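You operate a simulated robot arm through the tools that you are given. There is no shell and no other tool.

The job below is to be done with a simulated robot arm. You get a single attempt, and the scene is never put back.

Task
Dust the window sill under the yellow vase with the blue pad.
Fine: put the vase and the pad back where they were. Set down upright: yellow vase. What is to be rubbed or washed off counts as gone when no trace of it is left.

It is judged by the outcome, as a careful person would: the job done as asked, and still so three seconds after it is handed in. It fails if anything else is knocked over, pushed out of place, dropped, spilled or broken.

Robot
A 6-joint arm with a fingered hand, fixed in place. Base frame: the origin is at the foot of the arm, x ahead of it, y to its left, z up; the work surface is at about z = 0.825. Lengths are in m, angles in degrees, forces in N, time in s.
With the tool pointing down near the work surface it reaches from about 0.3 to 0.7 m from the base axis. Its first joint turns from -166.0 to 166.0 degrees. Payload 4 kg.
The TCP is the grasp point between the finger pads, 0.022 m short of the fingertips. In the tool frame z runs along the fingers and y along their closing line. Largest opening 0.112 m; the body of the gripper starts 0.06 m behind the TCP. The gripper is a hand of 4 fingers: y runs from the thumb to the fingers, the wrist lies at [0, 0, -0.218] in the tool frame.
Orientation is told as [roll, pitch, yaw] about the base's x, y, z axes, in that order, counted from this pose: with the fingers straight down and closing along the base's y, the tool's x points along the base's -x, its y along +y and its z along -z.

Tools
- The arm moves only by the tool jog_arm. Its argument "motion" is one flat list of numbers, 6 for each row, row after row: the turn, a rotation vector about the tool's x, y, z in degrees, then the shift along the tool's x, y, z in m. In form: [ax, ay, az, tx, ty, tz, ax, ay, az, tx, ty, tz, ...]. A call has 1 to 20 rows; each row is the pose to reach, as a shift and turn from the pose commanded when the call began, along the tool's axes at that moment. Each row takes 0.2 s and may step no farther than 0.05 m and 8.6 degrees from the row before; otherwise, the whole call is refused. Where a pose cannot be reached the arm comes as near as it can. A force on the tool above 40 N (or 10 N above the force at the start of the call, whichever is more), or a blocked arm, ends the call early, and 0.2 s more pass. In this call time passes only in rows, and 0.2 s behind the last. It gives the time, the measured TCP pose, the force on the tool (base axes), the opening and the grip force at its end, in the units of the frame above (readings bear some noise), with the torque about the TCP (base axes, N m) and any sound that the robot's microphone picked up, and new pictures: "pictures" is both (left out), scene, wrist or none.
- Cameras (640 x 400 px; columns grow to the right, rows downward): "scene" is fixed at [0.4031, 0.4966, 1.4075]; the picture's right is [-0.99, -0.12, 0.00], its down [-0.08, 0.69, -0.71] and it looks along [0.08, -0.71, -0.70] (base axes); focal length 325 px, centre (320, 200). "wrist" rides on the gripper at [0.069, 0.004, -0.083] in the tool frame; the picture's right is [-0.06, 1.00, 0.00], its down [-0.77, -0.05, -0.64] and it looks along [-0.64, -0.04, 0.77] (tool axes); focal length 243 px, centre (320, 200). There is no depth. A picture from a camera that has moved, and an enlarged one, comes with that camera's place and axes in the base frame and with its lens. The place of the scene camera against the robot may be out by one fixed shift of up to 0.012 m in any direction.
- finger_targets(finger1, finger2, finger3, thumb_bend): sets how far each is bent, from 0 (flat) to 1 (curled in); at 0.3 the hand is open as for a grip, at 0.7 the pads meet at the TCP. One left out holds its place. A second passes; each finger stops where it meets its share of the squeeze, and holds until it gets a number again. It is the only way to open and close the hand. It gives what a move gives, with no picture; readings hold the bend of each and the force on the fingers (four entries, about 0 where the hand has none), thumb and palm.
- close_up(camera, box): a new picture of the part [left, top, right, bottom] of that camera's present view, enlarged. The clock stands still meanwhile.
- sign_off(): hands the job in; it is judged then, once.

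Nothing tells you positions but the pictures and the camera data. Unless the task says otherwise, let go and move clear before handing in.

The tools are called as a command line: name --argument value ..., lists and objects as JSON in quotes. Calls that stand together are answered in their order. jog_arm: Moves the arm, as the interface text tells. Its arguments: {"type":"object","properties":{"motion":{"type":"array","items":{"type":"number"}},"pictures":{"type":"string","enum":["both","scene","wrist","none"]}},"required":["motion"]} The other tools are called the same way: finger_targets (finger1, finger2, finger3, thumb_bend) moves the fingers one by one; close_up (camera, box) takes an enlarged picture of a part of a camera's view; sign_off () hands the job in.

At the start:

```text
clock: 0.0
tcp_pos: [0.4678, -0.0699, 1.1075]
orientation: [0.0, 0.0, 0.0]
ft_force: [0.1, 0.9, -0.5]
moment: [0.03, 0.0, 0.0]
grip_width: 0.112
grip_force: 0.0
shape: jaw
bend: [0.3, 0.3, 0.3, 0.3]
finger forces: [0.0, 0.0, 0.1, 0.0, 0.1, 0.0]
```

scene: 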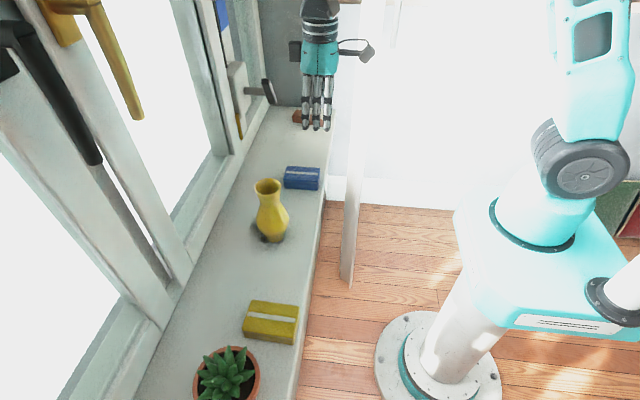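
wrist: 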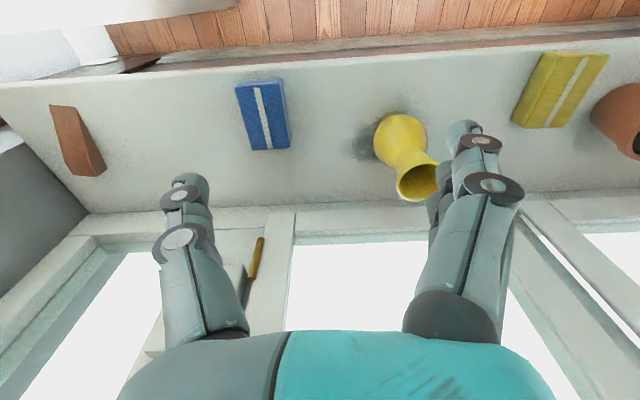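

The blue pad sits at about (0.52, -0.15) on the sill. The yellow vase stands at about (0.57, 0.04) with a dark smudge around its foot. I'll look closer before moving.

close_up --camera "scene" --box '[220, 140, 348, 260]'

close_up --camera "wrist" --box '[330, 80, 490, 220]'

close_up --camera "wrist" --box '[200, 60, 330, 170]'

close_up --camera "scene" --box '[160, 0, 400, 150]'

```text
3.33 times, centred on (284, 200) of scene
camera zoom: at [0.4031, 0.4966, 1.4075], right [-0.99, -0.12, 0.0], down [-0.08, 0.69, -0.71], along [0.08, -0.71, -0.7], focal length 1084 px, centre (440, 200)
```

zoom: 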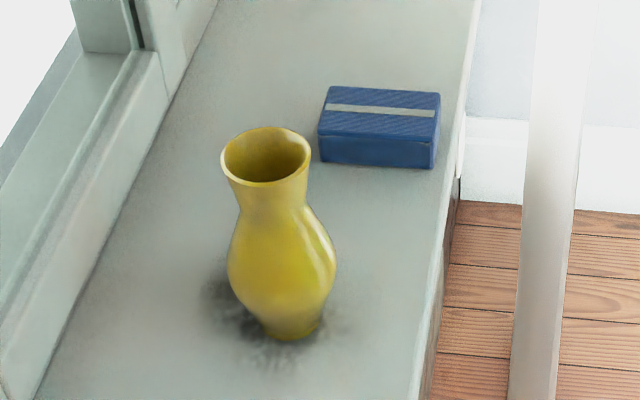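

```text
2.86 times, centred on (410, 150) of wrist
camera zoom: at [0.3983, -0.0659, 1.1915], right [0.06, 1.0, 0.0], down [0.77, -0.05, 0.64], along [0.64, -0.04, -0.77], focal length 693 px, centre (63, 343)
```

zoom: 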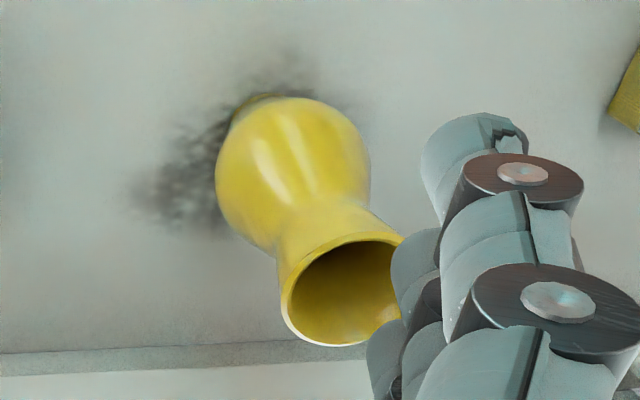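

```text
3.64 times, centred on (265, 115) of wrist
camera zoom: at [0.3983, -0.0659, 1.1915], right [0.06, 1.0, 0.0], down [0.77, -0.05, 0.64], along [0.64, -0.04, -0.77], focal length 882 px, centre (520, 509)
```

zoom: 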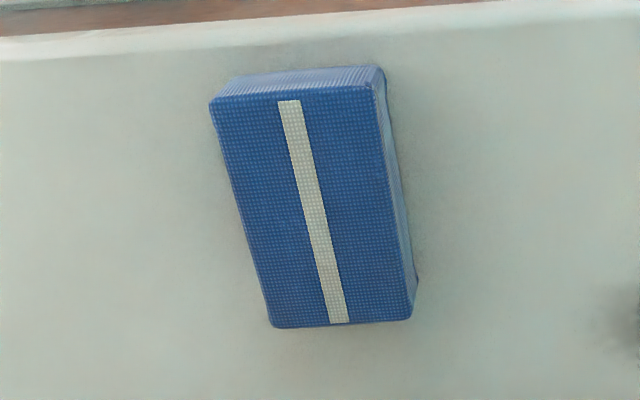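

```text
2.67 times, centred on (280, 75) of scene
camera zoom: at [0.4031, 0.4966, 1.4075], right [-0.99, -0.12, 0.0], down [-0.08, 0.69, -0.71], along [0.08, -0.71, -0.7], focal length 867 px, centre (427, 533)
```

zoom: 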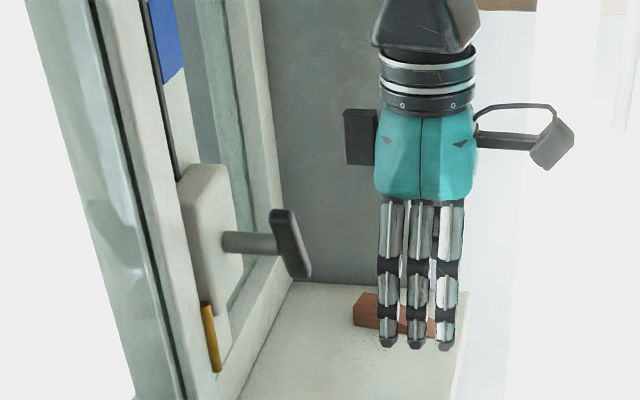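

The sill and the objects on it are clear, but a window handle seems to stick out near the pad. I'll check its position and the rest of the window before planning arm paths.

close_up --camera "wrist" --box '[190, 200, 350, 300]'

close_up --camera "scene" --box '[200, 30, 340, 150]'

close_up --camera "scene" --box '[0, 0, 320, 200]'

close_up --camera "scene" --box '[160, 280, 352, 400]'

```text
4.00 times, centred on (270, 250) of wrist
camera zoom: at [0.3983, -0.0659, 1.1915], right [0.06, 1.0, 0.0], down [0.77, -0.05, 0.64], along [0.64, -0.04, -0.77], focal length 970 px, centre (520, 0)
```

zoom: 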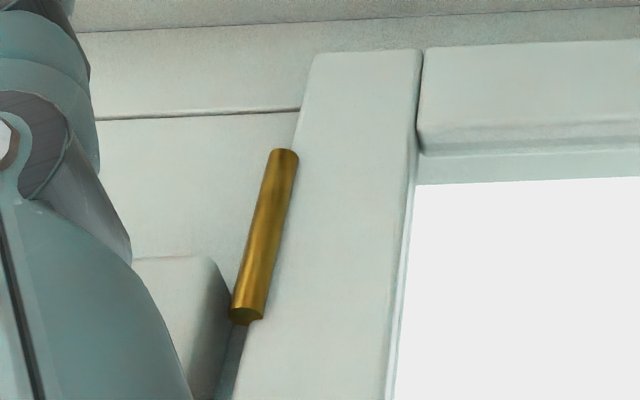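

```text
3.33 times, centred on (270, 90) of scene
camera zoom: at [0.4031, 0.4966, 1.4075], right [-0.99, -0.12, 0.0], down [-0.08, 0.69, -0.71], along [0.08, -0.71, -0.7], focal length 1084 px, centre (487, 567)
```

zoom: 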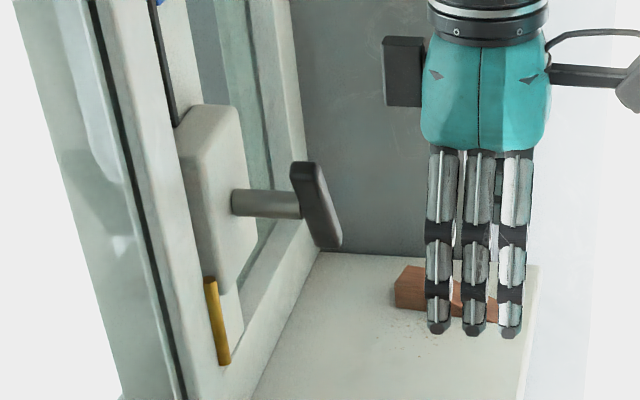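

```text
2.00 times, centred on (160, 100) of scene
camera zoom: at [0.4031, 0.4966, 1.4075], right [-0.99, -0.12, 0.0], down [-0.08, 0.69, -0.71], along [0.08, -0.71, -0.7], focal length 650 px, centre (640, 400)
```

zoom: 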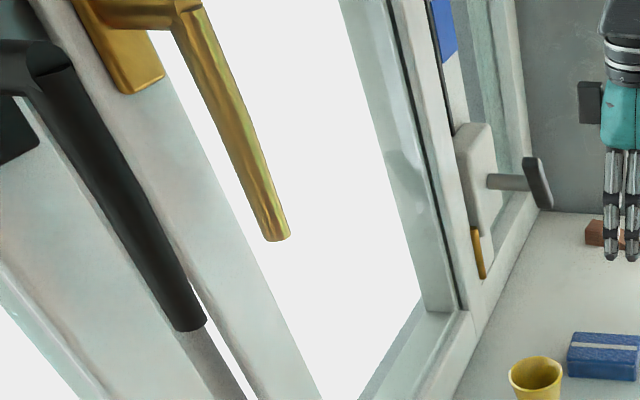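

```text
3.33 times, centred on (256, 340) of scene
camera zoom: at [0.4031, 0.4966, 1.4075], right [-0.99, -0.12, 0.0], down [-0.08, 0.69, -0.71], along [0.08, -0.71, -0.7], focal length 1084 px, centre (533, -267)
```

zoom: 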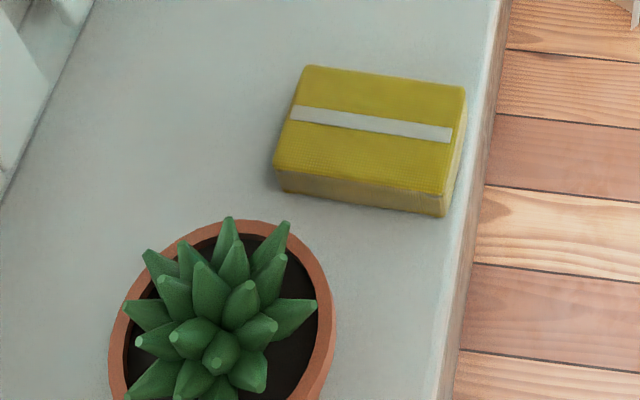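

The nearest lever tip is near (0.60, -0.21, z 1.02–1.09), and the long handles on the +y side hang above z 1.2, so the space above the vase is clear. I'll move above the vase, which I place at about (0.557, 0.032) with its rim at z 0.977.

jog_arm --motion '[0, 0, 0, -0.02, 0.024, 0, 0, 0, 0, -0.045, 0.05, 0, 0, 0, 0, -0.07, 0.08, 0, 0, 0, 0, -0.089, 0.102, 0]' --pictures "both"

```text
clock: 1.0
tcp_pos: [0.5524, 0.029, 1.106]
orientation: [0.0, 0.0, 0.0]
ft_force: [0.1, -0.3, 0.2]
moment: [0.03, -0.03, 0.01]
grip_width: 0.1118
grip_force: 0.1
shape: jaw
bend: [0.3, 0.3, 0.3, 0.3]
finger forces: [0.0, 0.1, 0.0, 0.0, 0.1, 0.0]
camera wrist: at [0.484, 0.0338, 1.1898], right [0.06, 1.0, 0.0], down [0.77, -0.05, 0.64], along [0.64, -0.04, -0.77], focal length 243 px, centre (320, 200)
```

scene: 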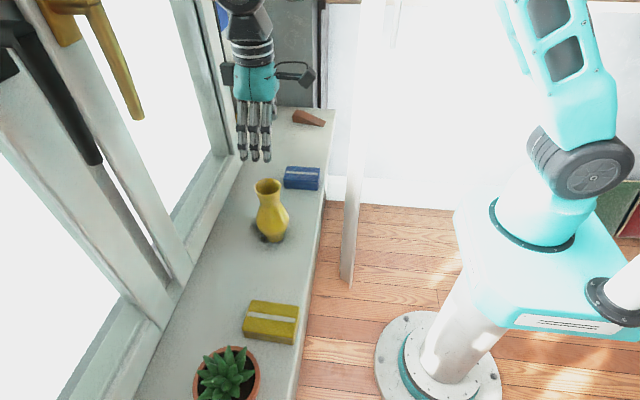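
wrist: 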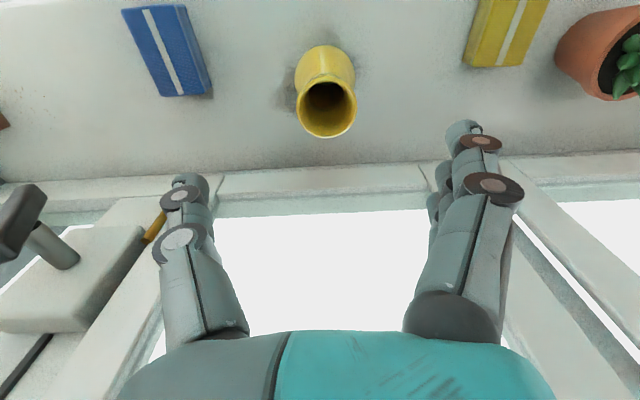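

The lever position is confirmed at about (0.60, -0.21, 1.05), well away from here. I'll zoom in on the vase to fix its axis before descending.

close_up --camera "wrist" --box '[250, 20, 410, 150]'

jog_arm --motion '[0, 0, 0, 0, 0, 0]' --pictures "none"

```text
3.08 times, centred on (330, 85) of wrist
camera zoom: at [0.484, 0.0338, 1.1898], right [0.06, 1.0, 0.0], down [0.77, -0.05, 0.64], along [0.64, -0.04, -0.77], focal length 746 px, centre (289, 554)
```

zoom: 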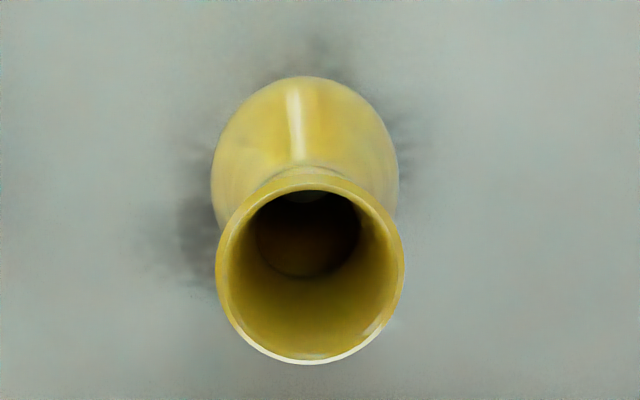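

```text
clock: 1.4
tcp_pos: [0.5532, 0.0292, 1.1052]
orientation: [0.1, -0.1, -0.1]
ft_force: [-0.4, 0.1, -0.1]
moment: [0.03, -0.01, 0.0]
grip_width: 0.1118
grip_force: 0.1
shape: jaw
bend: [0.3, 0.3, 0.3, 0.3]
finger forces: [0.0, 0.1, 0.1, 0.0, 0.1, 0.0]
```

The vase axis comes out at about (0.557, 0.035). I'll shift a few millimetres and lower until the fingertips are just above the rim, then check again.

jog_arm --motion '[0, 0, 0, -0.004, 0.006, 0.02, 0, 0, 0, -0.004, 0.006, 0.05, 0, 0, 0, -0.004, 0.006, 0.08, 0, 0, 0, -0.004, 0.006, 0.1, 0, 0, 0, -0.004, 0.006, 0.1]' --pictures "both"

```text
clock: 2.6
tcp_pos: [0.5586, 0.0366, 1.0068]
orientation: [0.1, 0.0, 0.0]
ft_force: [0.5, -0.7, 0.5]
moment: [-0.02, -0.01, -0.01]
grip_width: 0.1116
grip_force: 0.1
shape: jaw
bend: [0.3, 0.3, 0.3, 0.3]
finger forces: [0.1, 0.0, 0.1, 0.1, 0.1, 0.1]
camera wrist: at [0.4897, 0.0405, 1.09], right [0.06, 1.0, 0.0], down [0.77, -0.05, 0.64], along [0.64, -0.04, -0.77], focal length 243 px, centre (320, 200)
```

scene: 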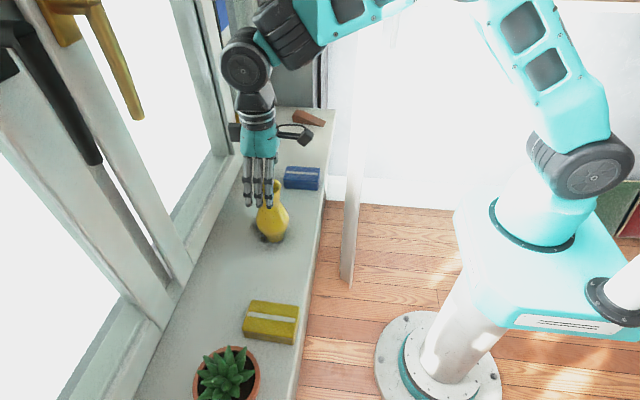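
wrist: 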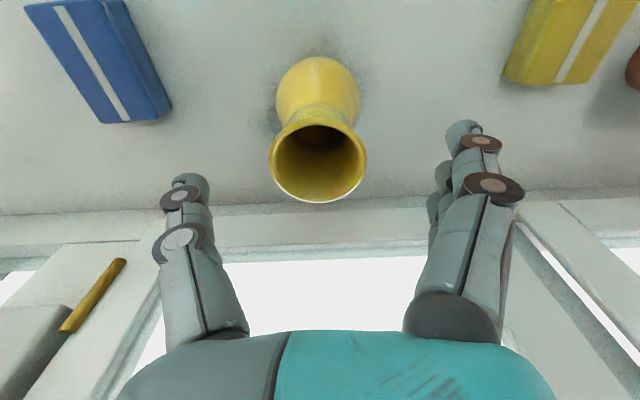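

The vase rim is centred under the hand at about (0.557, 0.035). I'll go down to the neck height, z about 0.935, with small steps.

jog_arm --motion '[0, 0, 0, 0.001, -0.001, 0.02, 0, 0, 0, 0.001, -0.001, 0.04, 0, 0, 0, 0.001, -0.001, 0.06, 0, 0, 0, 0.001, -0.001, 0.07, 0, 0, 0, 0.001, -0.001, 0.07]' --pictures "both"

```text
clock: 3.8
tcp_pos: [0.5582, 0.0342, 0.9352]
orientation: [0.1, 0.0, 0.0]
ft_force: [0.0, -0.1, 0.3]
moment: [-0.02, 0.01, 0.02]
grip_width: 0.1119
grip_force: 0.0
shape: jaw
bend: [0.3, 0.3, 0.3, 0.3]
finger forces: [0.0, 0.0, 0.0, 0.1, 0.0, 0.0]
camera wrist: at [0.4899, 0.0402, 1.0194], right [0.06, 1.0, 0.0], down [0.77, -0.05, 0.64], along [0.64, -0.04, -0.77], focal length 243 px, centre (320, 200)
```

scene: 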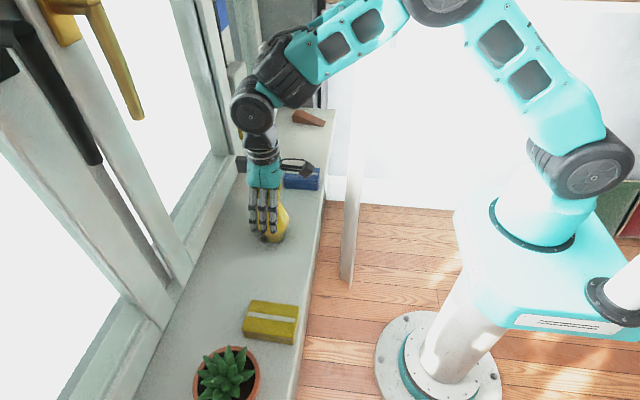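
wrist: 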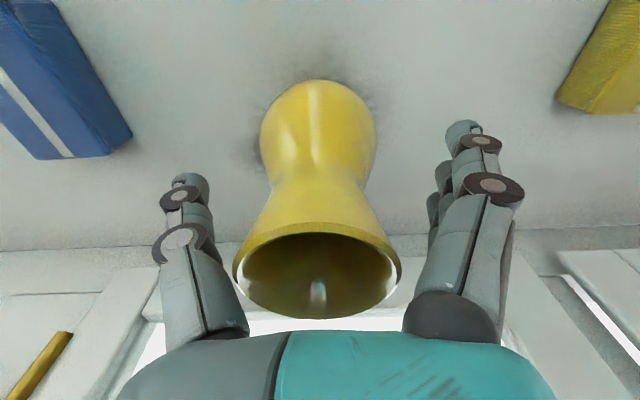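

The hand straddles the neck with no contact. I'll close the fingers gradually.

finger_targets --finger1 0.48 --finger2 0.48 --finger3 0.48 --thumb_bend 0.48

close_up --camera "wrist" --box '[160, 60, 520, 340]'

close_up --camera "scene" --box '[216, 140, 326, 256]'

```text
clock: 4.8
tcp_pos: [0.5591, 0.0355, 0.9365]
orientation: [-0.1, 0.0, 0.0]
ft_force: [0.3, -0.8, 0.6]
moment: [-0.03, 0.0, 0.03]
grip_width: 0.0641
grip_force: 1.0
shape: fingers
bend: [0.48, 0.48, 0.48, 0.48]
finger forces: [0.0, 0.2, 0.0, 0.0, 1.0, 0.1]
```

```text
1.43 times, centred on (340, 200) of wrist
camera zoom: at [0.49, 0.0402, 1.0197], right [0.06, 1.0, 0.0], down [0.77, -0.05, 0.64], along [0.64, -0.04, -0.77], focal length 347 px, centre (291, 200)
```

zoom: 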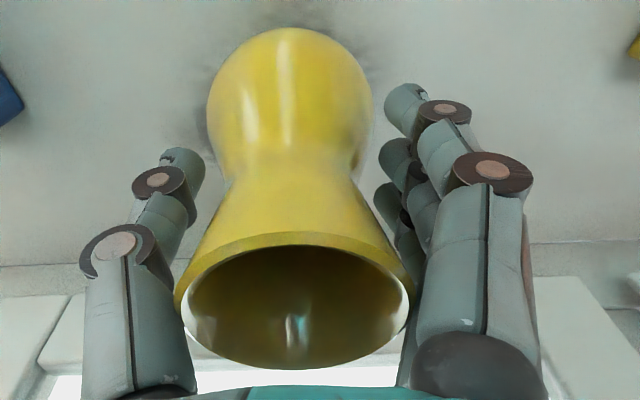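

```text
3.45 times, centred on (271, 198) of scene
camera zoom: at [0.4031, 0.4966, 1.4075], right [-0.99, -0.12, 0.0], down [-0.08, 0.69, -0.71], along [0.08, -0.71, -0.7], focal length 1121 px, centre (489, 207)
```

zoom: 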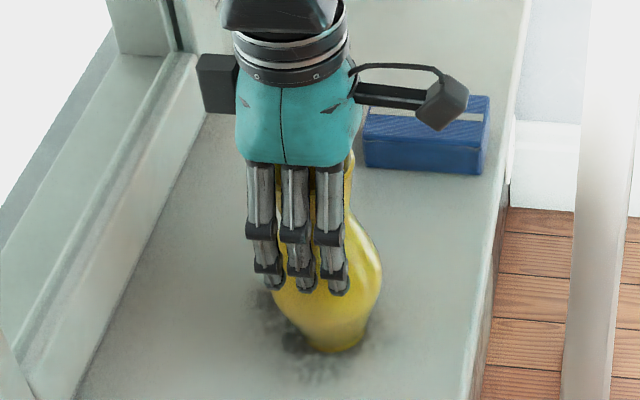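

The fingers are close around the neck and the thumb touches lightly. I'll keep closing.

finger_targets --finger1 0.56 --finger2 0.56 --finger3 0.56 --thumb_bend 0.54

close_up --camera "wrist" --box '[160, 60, 520, 340]'

close_up --camera "scene" --box '[216, 140, 326, 256]'

```text
clock: 5.8
tcp_pos: [0.5589, 0.037, 0.9355]
orientation: [0.0, 0.1, 0.1]
ft_force: [-0.2, 0.2, 1.4]
moment: [0.04, 0.02, 0.0]
grip_width: 0.0468
grip_force: 3.7
shape: fingers
bend: [0.56, 0.53, 0.56, 0.53]
finger forces: [0.0, 3.3, 0.2, 0.1, 3.6, 0.0]
```

```text
1.43 times, centred on (340, 200) of wrist
camera zoom: at [0.49, 0.0402, 1.0197], right [0.06, 1.0, 0.0], down [0.77, -0.05, 0.64], along [0.64, -0.04, -0.77], focal length 347 px, centre (291, 200)
```

zoom: 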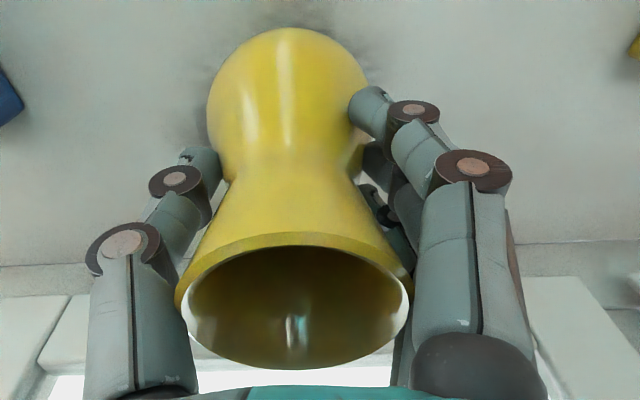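

```text
3.45 times, centred on (271, 198) of scene
camera zoom: at [0.4031, 0.4966, 1.4075], right [-0.99, -0.12, 0.0], down [-0.08, 0.69, -0.71], along [0.08, -0.71, -0.7], focal length 1121 px, centre (489, 207)
```

zoom: 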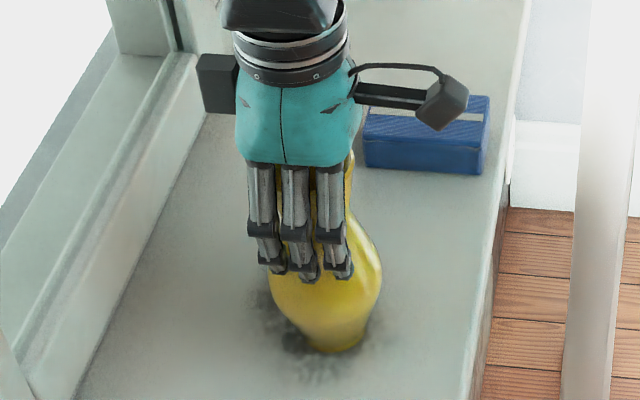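

The middle finger and thumb grip the neck at about 3.5 N and the vase has not moved. I'll wrap the outer fingers and firm up the grip.

finger_targets --finger1 0.64 --finger2 0.6 --finger3 0.64 --thumb_bend 0.6

close_up --camera "wrist" --box '[160, 60, 520, 340]'

```text
clock: 6.8
tcp_pos: [0.5585, 0.0363, 0.9348]
orientation: [-0.1, 0.0, 0.0]
ft_force: [0.3, 1.8, 0.9]
moment: [0.19, 0.02, 0.03]
grip_width: 0.0414
grip_force: 10.2
shape: fingers
bend: [0.59, 0.54, 0.58, 0.56]
finger forces: [2.5, 4.7, 3.6, 0.0, 9.8, 0.0]
```

```text
1.43 times, centred on (340, 200) of wrist
camera zoom: at [0.49, 0.0403, 1.0197], right [0.06, 1.0, 0.0], down [0.77, -0.05, 0.64], along [0.64, -0.04, -0.77], focal length 347 px, centre (291, 200)
```

zoom: 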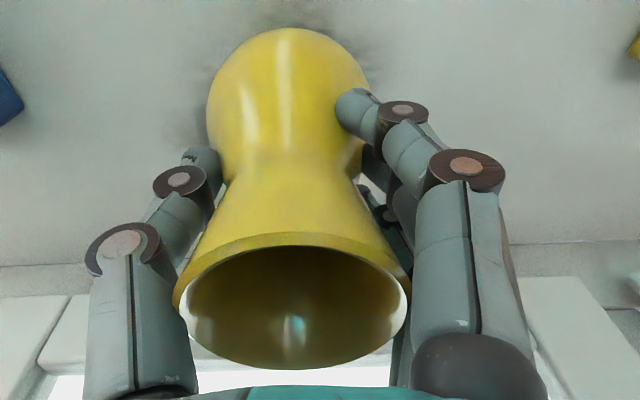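

All four digits hold the neck (thumb 10 N against 11 N from the fingers). I'll lift 2–3 cm and check that it comes up straight.

jog_arm --motion '[0, 0, 0, 0, 0, -0.008, 0, 0, 0, 0, 0, -0.018, 0, 0, 0, 0, 0, -0.03]' --pictures "both"

```text
clock: 7.6
tcp_pos: [0.5587, 0.0371, 0.9665]
orientation: [0.0, 0.0, 0.0]
ft_force: [0.3, -0.1, -2.3]
moment: [-0.01, 0.03, 0.01]
grip_width: 0.0411
grip_force: 8.8
shape: fingers
bend: [0.6, 0.54, 0.58, 0.56]
finger forces: [2.1, 3.8, 2.9, 0.0, 9.6, 0.0]
camera wrist: at [0.4901, 0.0406, 1.05], right [0.06, 1.0, 0.0], down [0.77, -0.05, 0.64], along [0.64, -0.04, -0.77], focal length 243 px, centre (320, 200)
```

scene: 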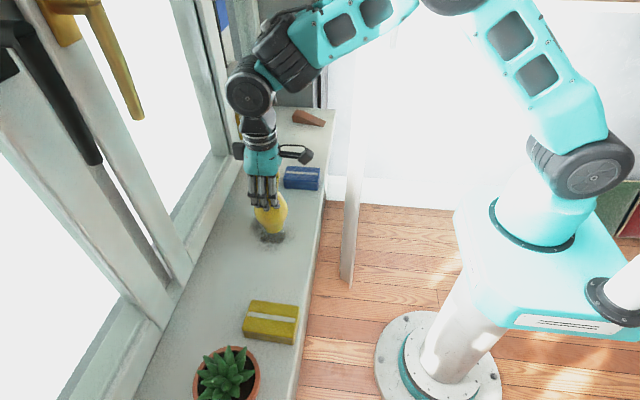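
wrist: 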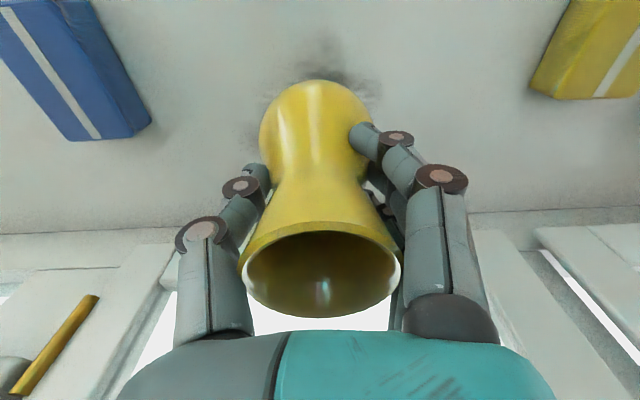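

The vase is up cleanly, weighing about 2.5 N. I'll look at the dust spot beneath it.

close_up --camera "scene" --box '[210, 150, 350, 290]'

close_up --camera "scene" --box '[250, 90, 350, 200]'

```text
2.86 times, centred on (280, 220) of scene
camera zoom: at [0.4031, 0.4966, 1.4075], right [-0.99, -0.12, 0.0], down [-0.08, 0.69, -0.71], along [0.08, -0.71, -0.7], focal length 929 px, centre (434, 143)
```

zoom: 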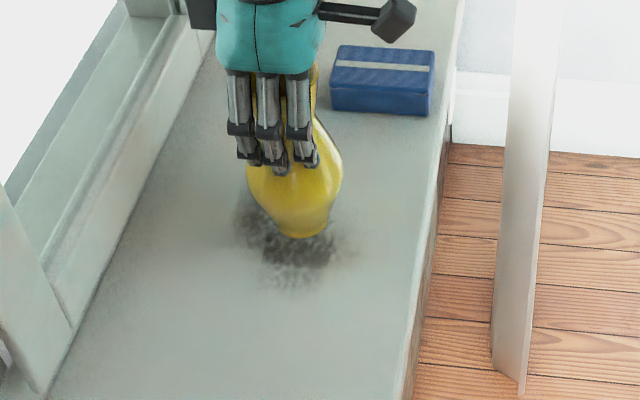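

```text
3.64 times, centred on (300, 145) of scene
camera zoom: at [0.4031, 0.4966, 1.4075], right [-0.99, -0.12, 0.0], down [-0.08, 0.69, -0.71], along [0.08, -0.71, -0.7], focal length 1182 px, centre (393, 400)
```

zoom: 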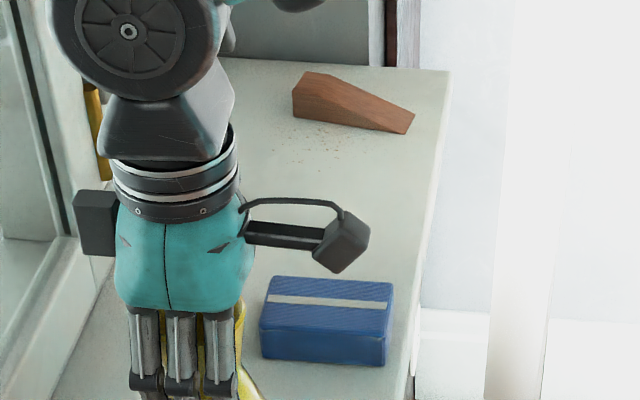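

The dust spans about x 0.515–0.625, y -0.03–0.08. A tall white post stands near (0.37, -0.36), so I'll avoid the -y side and park the vase between the spot and the yellow pad, at about (0.507, 0.163).

jog_arm --motion '[0, 0, 0, 0.004, 0.01, -0.015, 0, 0, 0, 0.012, 0.032, -0.02, 0, 0, 0, 0.022, 0.057, -0.02, 0, 0, 0, 0.033, 0.084, -0.02, 0, 0, 0, 0.043, 0.109, -0.02, 0, 0, 0, 0.05, 0.128, -0.02, 0, 0, 0, 0.05, 0.128, -0.02]' --pictures "both"

```text
clock: 9.2
tcp_pos: [0.5085, 0.1644, 0.9864]
orientation: [0.1, 0.0, 0.0]
ft_force: [0.3, -0.2, -3.0]
moment: [0.0, 0.01, 0.02]
grip_width: 0.0409
grip_force: 9.1
shape: fingers
bend: [0.6, 0.54, 0.58, 0.56]
finger forces: [2.1, 3.8, 2.9, 0.1, 9.4, 0.1]
camera wrist: at [0.441, 0.169, 1.0717], right [0.06, 1.0, 0.0], down [0.77, -0.05, 0.64], along [0.64, -0.04, -0.77], focal length 243 px, centre (320, 200)
```

scene: 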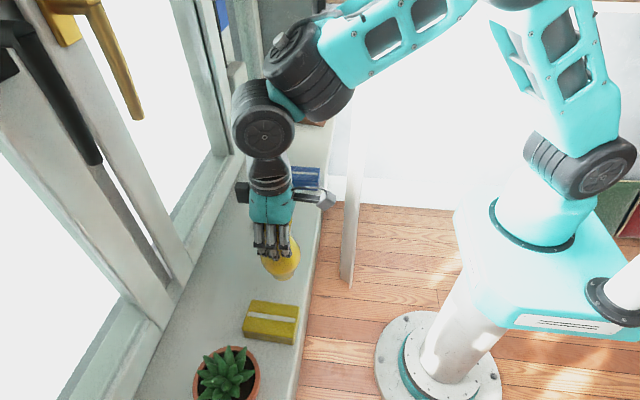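
wrist: 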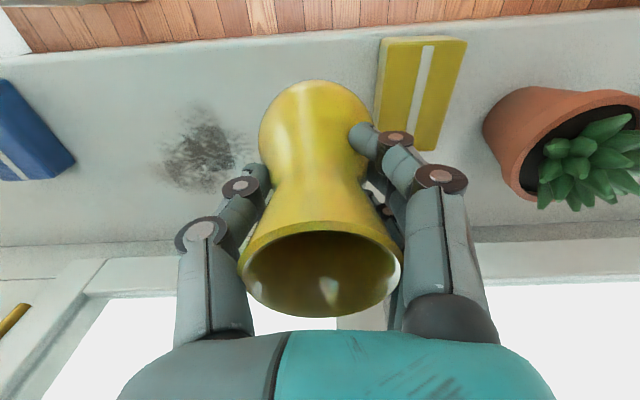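

The dust spot is now fully visible. I'll zoom in to measure it before setting the vase down.

close_up --camera "wrist" --box '[120, 70, 290, 220]'

close_up --camera "wrist" --box '[240, 20, 500, 200]'

```text
2.67 times, centred on (205, 145) of wrist
camera zoom: at [0.441, 0.169, 1.0717], right [0.06, 1.0, 0.0], down [0.77, -0.05, 0.64], along [0.64, -0.04, -0.77], focal length 647 px, centre (627, 347)
```

zoom: 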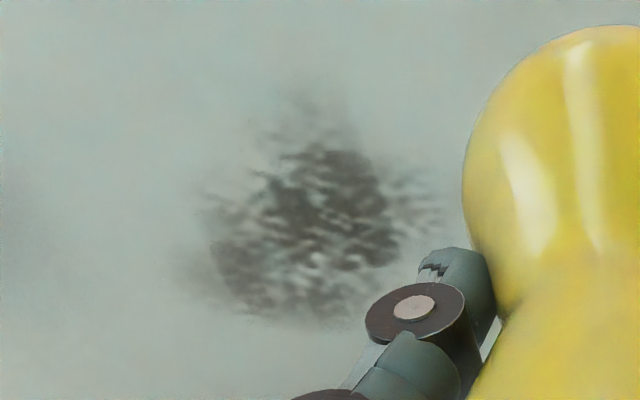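

```text
2.22 times, centred on (370, 110) of wrist
camera zoom: at [0.441, 0.169, 1.0717], right [0.06, 1.0, 0.0], down [0.77, -0.05, 0.64], along [0.64, -0.04, -0.77], focal length 539 px, centre (209, 400)
```

zoom: 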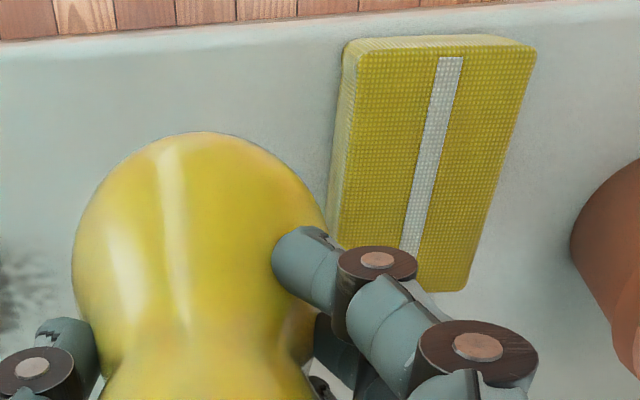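

The dust covers x 0.512–0.632 and y -0.045–0.088, including its faint edge. The parking spot is clear of it and of the yellow pad, so I'm lowering the vase.

jog_arm --motion '[0, 0, 0, 0, 0.004, 0.012, 0, 0, 0, 0, 0.004, 0.025, 0, 0, 0, 0, 0.004, 0.036, 0, 0, 0, 0, 0.004, 0.043, 0, 0, 0, 0, 0.004, 0.046]' --pictures "none"

jog_arm --motion '[0, 0, 0, 0, 0, 0.001, 0, 0, 0, 0, 0, 0.002, 0, 0, 0, 0, 0, 0.003]' --pictures "both"

```text
clock: 10.4
tcp_pos: [0.5098, 0.1686, 0.9423]
orientation: [-0.1, 0.0, 0.0]
ft_force: [0.4, -1.0, -2.7]
moment: [0.03, 0.04, -0.01]
grip_width: 0.0407
grip_force: 8.8
shape: fingers
bend: [0.6, 0.54, 0.58, 0.56]
finger forces: [2.1, 3.7, 3.0, 0.1, 9.1, 0.0]
```

```text
clock: 11.2
tcp_pos: [0.5086, 0.1698, 0.9383]
orientation: [0.0, 0.0, 0.0]
ft_force: [-0.6, 0.4, -3.0]
moment: [0.0, 0.02, -0.01]
grip_width: 0.0409
grip_force: 9.2
shape: fingers
bend: [0.6, 0.54, 0.58, 0.56]
finger forces: [2.2, 3.6, 3.0, 0.0, 9.1, 0.0]
camera wrist: at [0.4397, 0.1735, 1.0227], right [0.06, 1.0, 0.0], down [0.77, -0.05, 0.64], along [0.64, -0.04, -0.77], focal length 243 px, centre (320, 200)
```

scene: 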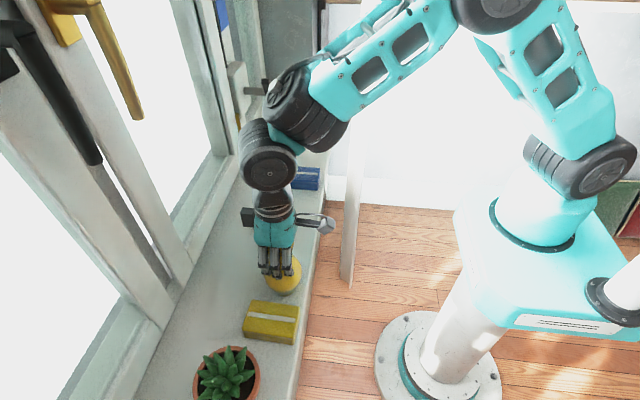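
wrist: 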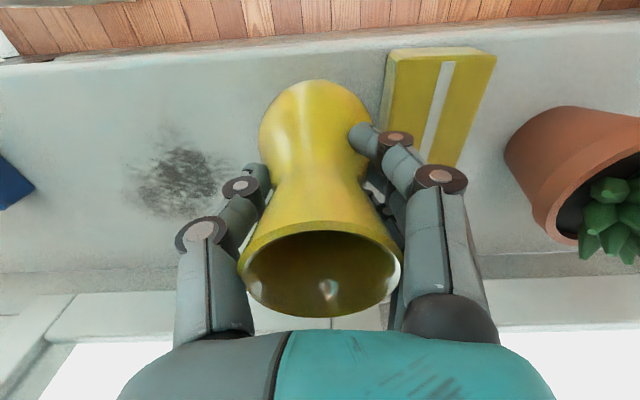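

The vase is still hanging just above the sill (full weight on the hand). I'll go down in millimetre steps until contact shows.

jog_arm --motion '[0, 0, 0, 0, 0, 0.001, 0, 0, 0, 0, 0, 0.0015, 0, 0, 0, 0, 0, 0.0015]' --pictures "none"

```text
clock: 12.0
tcp_pos: [0.5103, 0.1693, 0.9371]
orientation: [0.0, 0.0, -0.1]
ft_force: [0.7, -0.7, -2.9]
moment: [-0.02, -0.01, 0.02]
grip_width: 0.0407
grip_force: 9.4
shape: fingers
bend: [0.6, 0.54, 0.58, 0.56]
finger forces: [2.1, 3.6, 3.0, 0.1, 9.3, 0.0]
```

jog_arm --motion '[0, 0, 0, 0, 0, 0.001, 0, 0, 0, 0, 0, 0.0015, 0, 0, 0, 0, 0, 0.0015]' --pictures "none"

```text
clock: 12.8
tcp_pos: [0.5089, 0.1713, 0.9359]
orientation: [-0.1, -0.1, 0.0]
ft_force: [1.2, -1.8, 6.5]
moment: [0.02, 0.0, 0.0]
grip_width: 0.041
grip_force: 11.5
shape: fingers
bend: [0.6, 0.54, 0.58, 0.56]
finger forces: [2.6, 4.3, 3.7, 0.1, 12.0, 0.0]
```

Contact felt (about 9 N pressing). I'll ease up a millimetre and then open the hand in stages.

jog_arm --motion '[0, 0, 0, 0, 0, -0.001, 0, 0, 0, 0, 0, -0.001]' --pictures "none"

finger_targets --finger1 0.52 --finger2 0.52 --finger3 0.52 --thumb_bend 0.52

finger_targets --finger1 0.3 --finger2 0.3 --finger3 0.3 --thumb_bend 0.3

close_up --camera "wrist" --box '[100, 40, 540, 340]'

close_up --camera "scene" --box '[216, 190, 336, 350]'

```text
clock: 13.4
tcp_pos: [0.5088, 0.1697, 0.9359]
orientation: [0.0, -0.1, 0.0]
ft_force: [0.0, 0.3, -0.4]
moment: [0.06, -0.05, -0.01]
grip_width: 0.041
grip_force: 9.9
shape: fingers
bend: [0.6, 0.54, 0.58, 0.56]
finger forces: [2.1, 3.9, 3.5, 0.0, 10.1, 0.1]
```

```text
clock: 14.4
tcp_pos: [0.5092, 0.1697, 0.9374]
orientation: [0.0, -0.1, 0.1]
ft_force: [-0.1, -0.3, 0.2]
moment: [-0.01, 0.0, 0.04]
grip_width: 0.0528
grip_force: 1.7
shape: fingers
bend: [0.52, 0.52, 0.52, 0.52]
finger forces: [0.0, 1.1, 0.0, 0.0, 2.0, 0.1]
```

```text
clock: 15.4
tcp_pos: [0.5083, 0.1694, 0.9369]
orientation: [-0.1, 0.0, 0.0]
ft_force: [0.4, -0.7, 0.5]
moment: [0.02, -0.02, -0.01]
grip_width: 0.1127
grip_force: 0.6
shape: fingers
bend: [0.3, 0.3, 0.3, 0.3]
finger forces: [0.0, 0.0, 0.0, 0.0, 0.3, 0.0]
```

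```text
1.33 times, centred on (320, 190) of wrist
camera zoom: at [0.44, 0.1737, 1.0205], right [0.06, 1.0, 0.0], down [0.77, -0.05, 0.64], along [0.64, -0.04, -0.77], focal length 324 px, centre (320, 213)
```

zoom: 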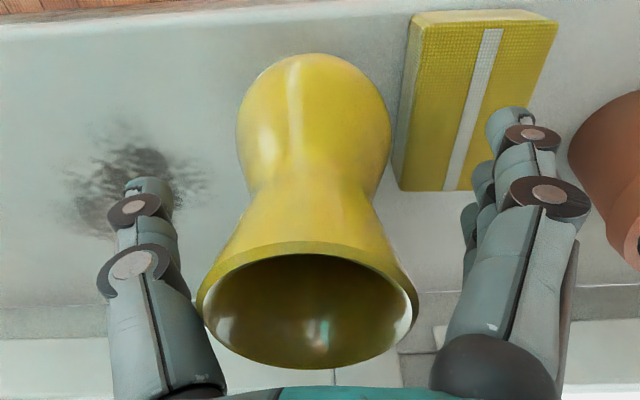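

```text
2.50 times, centred on (276, 270) of scene
camera zoom: at [0.4031, 0.4966, 1.4075], right [-0.99, -0.12, 0.0], down [-0.08, 0.69, -0.71], along [0.08, -0.71, -0.7], focal length 813 px, centre (430, 25)
```

zoom: 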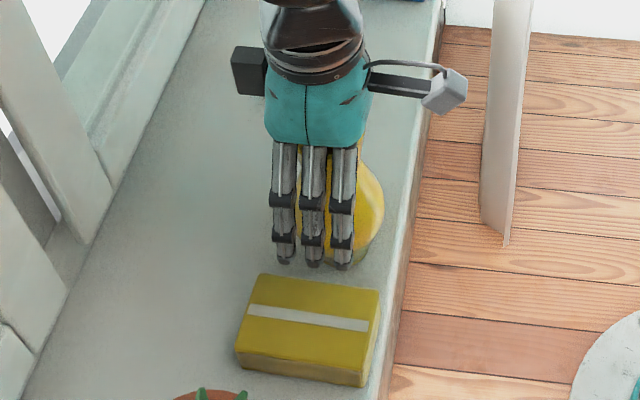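

The vase stands free. I'll rise straight up and look back at it.

jog_arm --motion '[0, 0, 0, 0, 0, -0.015, 0, 0, 0, 0, 0, -0.04, 0, 0, 0, 0, 0, -0.07, 0, 0, 0, 0, 0, -0.1, 0, 0, 0, 0, 0, -0.12, 0, 0, 0, 0, 0, -0.12]' --pictures "both"

```text
clock: 16.8
tcp_pos: [0.5108, 0.1702, 1.0588]
orientation: [-0.1, 0.1, -0.1]
ft_force: [-0.5, 1.4, 0.5]
moment: [0.0, -0.01, 0.0]
grip_width: 0.113
grip_force: 0.0
shape: fingers
bend: [0.3, 0.3, 0.3, 0.3]
finger forces: [0.0, 0.1, 0.0, 0.0, 0.0, 0.0]
camera wrist: at [0.4408, 0.1748, 1.1421], right [0.06, 1.0, 0.0], down [0.77, -0.05, 0.64], along [0.64, -0.04, -0.77], focal length 243 px, centre (320, 200)
```

scene: 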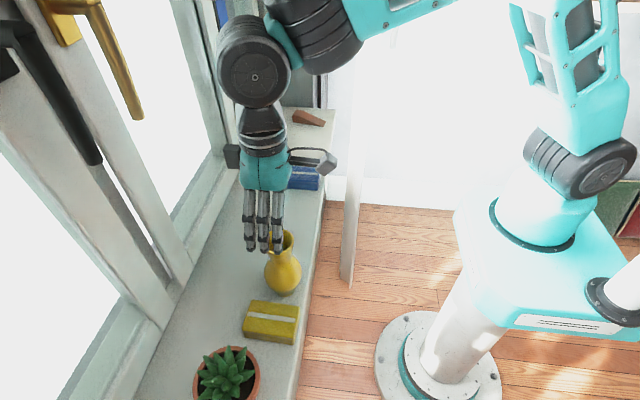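
wrist: 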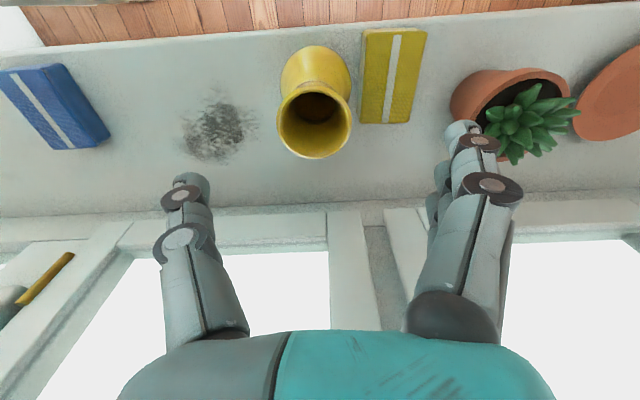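

The vase stands upright beside the yellow pad. Next I'll travel to above the blue pad.

jog_arm --motion '[0, 0, 0, 0, -0.02, 0, 0, 0, 0, 0, -0.06, 0, 0, 0, 0, 0, -0.1, 0, 0, 0, 0, -0.003, -0.14, 0, 0, 0, 0, -0.006, -0.18, 0, 0, 0, 0, -0.009, -0.22, 0, 0, 0, 0, -0.012, -0.26, 0, 0, 0, 0, -0.015, -0.295, 0, 0, 0, 0, -0.0155, -0.32, 0, 0, 0, 0, -0.0155, -0.322, 0]' --pictures "both"

close_up --camera "wrist" --box '[240, 40, 430, 180]'

```text
clock: 19.0
tcp_pos: [0.5256, -0.1541, 1.0567]
orientation: [0.1, 0.0, -0.1]
ft_force: [0.1, -1.0, -0.7]
moment: [0.0, -0.01, 0.01]
grip_width: 0.1126
grip_force: 0.1
shape: fingers
bend: [0.3, 0.3, 0.3, 0.3]
finger forces: [0.0, 0.0, 0.0, 0.1, 0.0, 0.0]
camera wrist: at [0.4575, -0.1495, 1.1406], right [0.06, 1.0, 0.0], down [0.77, -0.05, 0.64], along [0.64, -0.04, -0.77], focal length 243 px, centre (320, 200)
```

scene: 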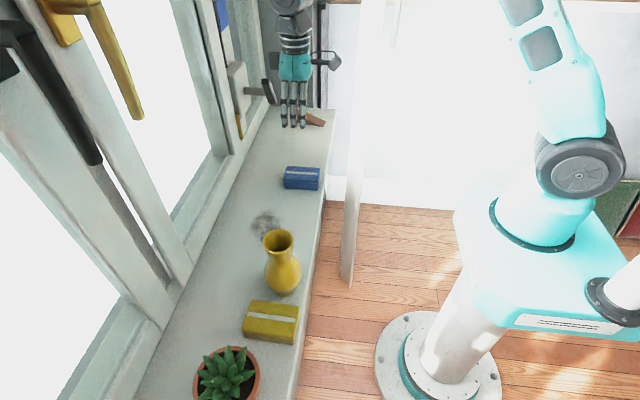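
wrist: 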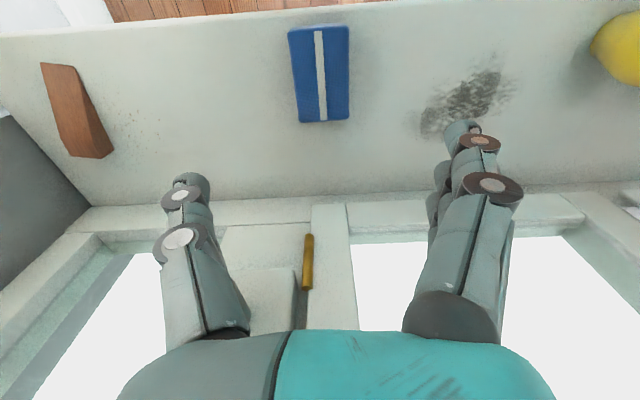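

```text
2.86 times, centred on (335, 110) of wrist
camera zoom: at [0.4575, -0.1495, 1.1406], right [0.06, 1.0, 0.0], down [0.77, -0.05, 0.64], along [0.64, -0.04, -0.77], focal length 693 px, centre (277, 457)
```

zoom: 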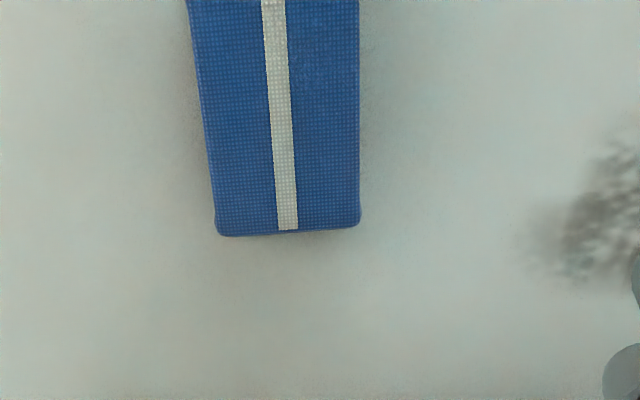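

I'm above the pad now. I'll measure its exact outline before descending.

close_up --camera "wrist" --box '[250, 0, 400, 140]'

close_up --camera "scene" --box '[230, 50, 370, 200]'

```text
2.86 times, centred on (325, 70) of wrist
camera zoom: at [0.4575, -0.1495, 1.1406], right [0.06, 1.0, 0.0], down [0.77, -0.05, 0.64], along [0.64, -0.04, -0.77], focal length 693 px, centre (306, 571)
```

zoom: 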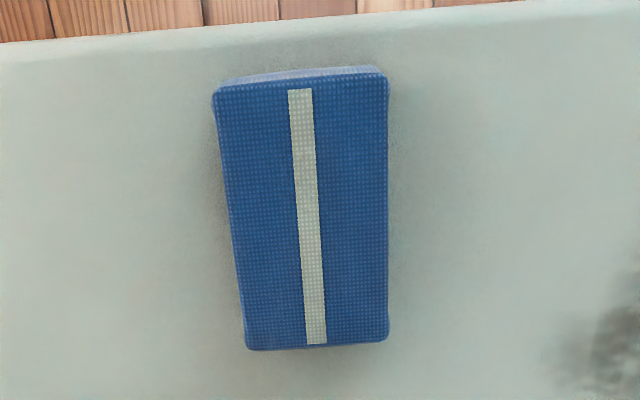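

```text
2.67 times, centred on (300, 125) of scene
camera zoom: at [0.4031, 0.4966, 1.4075], right [-0.99, -0.12, 0.0], down [-0.08, 0.69, -0.71], along [0.08, -0.71, -0.7], focal length 867 px, centre (373, 400)
```

zoom: 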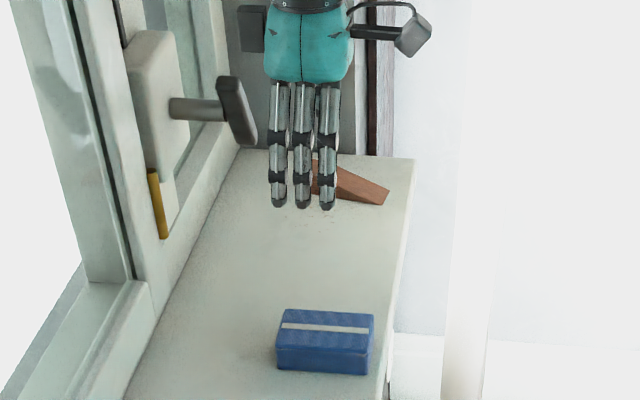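

The pad measures about 0.09 × 0.06 × 0.03, centred at (0.526, -0.152) and square to the axes. The lever is 3 cm clear of the hand's path, so I'll descend around the pad.

jog_arm --motion '[0, 0, 0, 0, 0, 0.02, 0, 0, 0, 0, 0, 0.055, 0, 0, 0, 0, 0, 0.09, 0, 0, 0, 0, 0, 0.12, 0, 0, 0, 0, 0, 0.145, 0, 0, 0, 0, 0, 0.15]' --pictures "both"

```text
clock: 20.4
tcp_pos: [0.5244, -0.1533, 0.9063]
orientation: [-0.1, 0.0, 0.0]
ft_force: [0.1, -0.1, -0.3]
moment: [-0.01, -0.02, -0.01]
grip_width: 0.1126
grip_force: 0.0
shape: fingers
bend: [0.3, 0.3, 0.3, 0.3]
finger forces: [0.0, 0.0, 0.1, 0.0, 0.1, 0.0]
camera wrist: at [0.456, -0.148, 0.9894], right [0.06, 1.0, 0.0], down [0.76, -0.05, 0.64], along [0.64, -0.04, -0.77], focal length 243 px, centre (320, 200)
```

scene: 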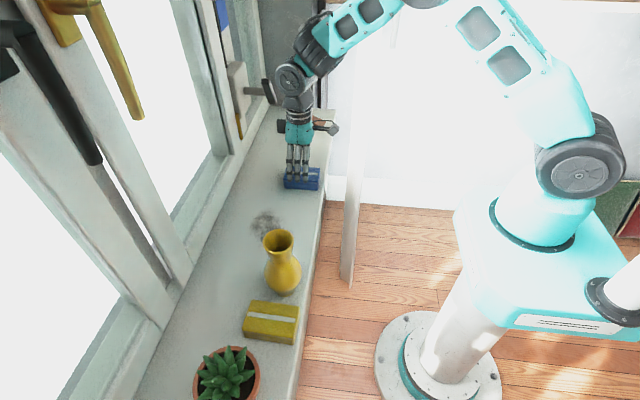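
wrist: 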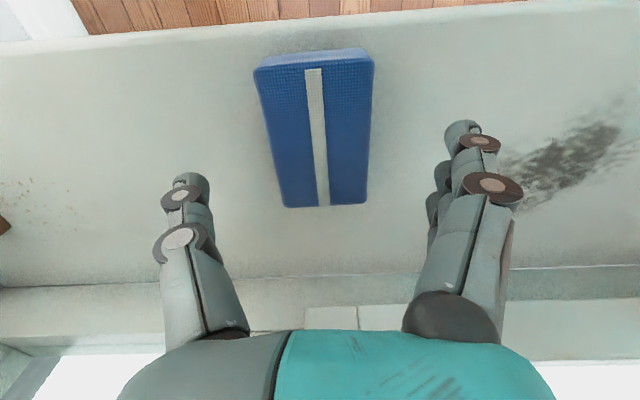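

The hand is centred over the pad within 2–3 mm. I'll continue down to grip height.

jog_arm --motion '[0, 0, 0, -0.002, 0.0005, 0.015, 0, 0, 0, -0.002, 0.0005, 0.03, 0, 0, 0, -0.002, 0.0005, 0.042, 0, 0, 0, -0.002, 0.0005, 0.048, 0, 0, 0, -0.002, 0.0005, 0.048]' --pictures "both"

close_up --camera "scene" --box '[250, 90, 350, 210]'

```text
clock: 21.6
tcp_pos: [0.5255, -0.152, 0.8577]
orientation: [0.0, 0.1, 0.0]
ft_force: [0.1, -0.1, -0.4]
moment: [0.0, -0.02, -0.02]
grip_width: 0.1128
grip_force: 0.0
shape: fingers
bend: [0.3, 0.3, 0.3, 0.3]
finger forces: [0.1, 0.0, 0.0, 0.1, 0.0, 0.1]
camera wrist: at [0.4565, -0.1478, 0.9425], right [0.06, 1.0, 0.0], down [0.77, -0.05, 0.64], along [0.64, -0.04, -0.77], focal length 243 px, centre (320, 200)
```

scene: 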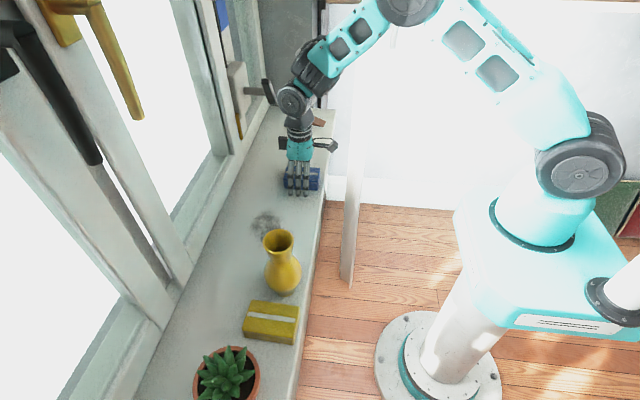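
wrist: 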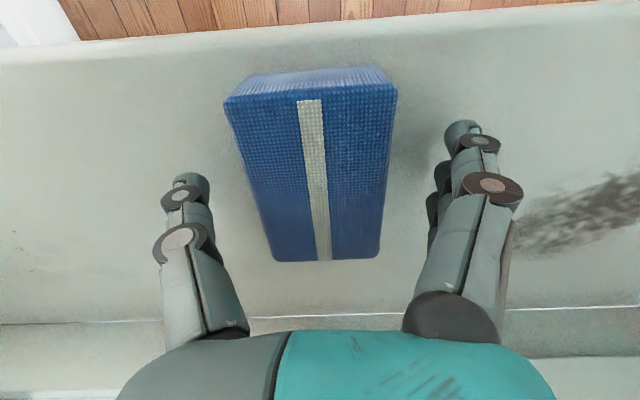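

```text
3.33 times, centred on (300, 150) of scene
camera zoom: at [0.4031, 0.4966, 1.4075], right [-0.99, -0.12, 0.0], down [-0.08, 0.69, -0.71], along [0.08, -0.71, -0.7], focal length 1084 px, centre (387, 367)
```

zoom: 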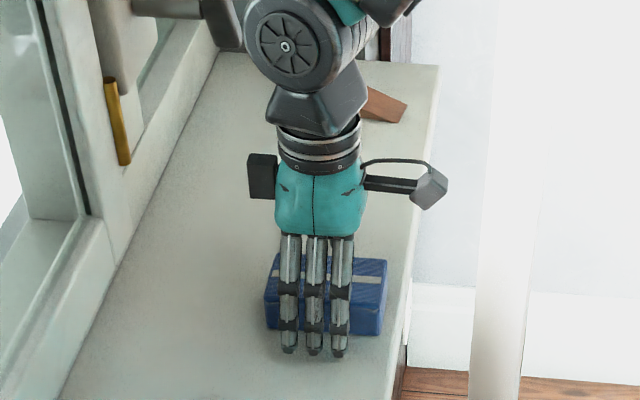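

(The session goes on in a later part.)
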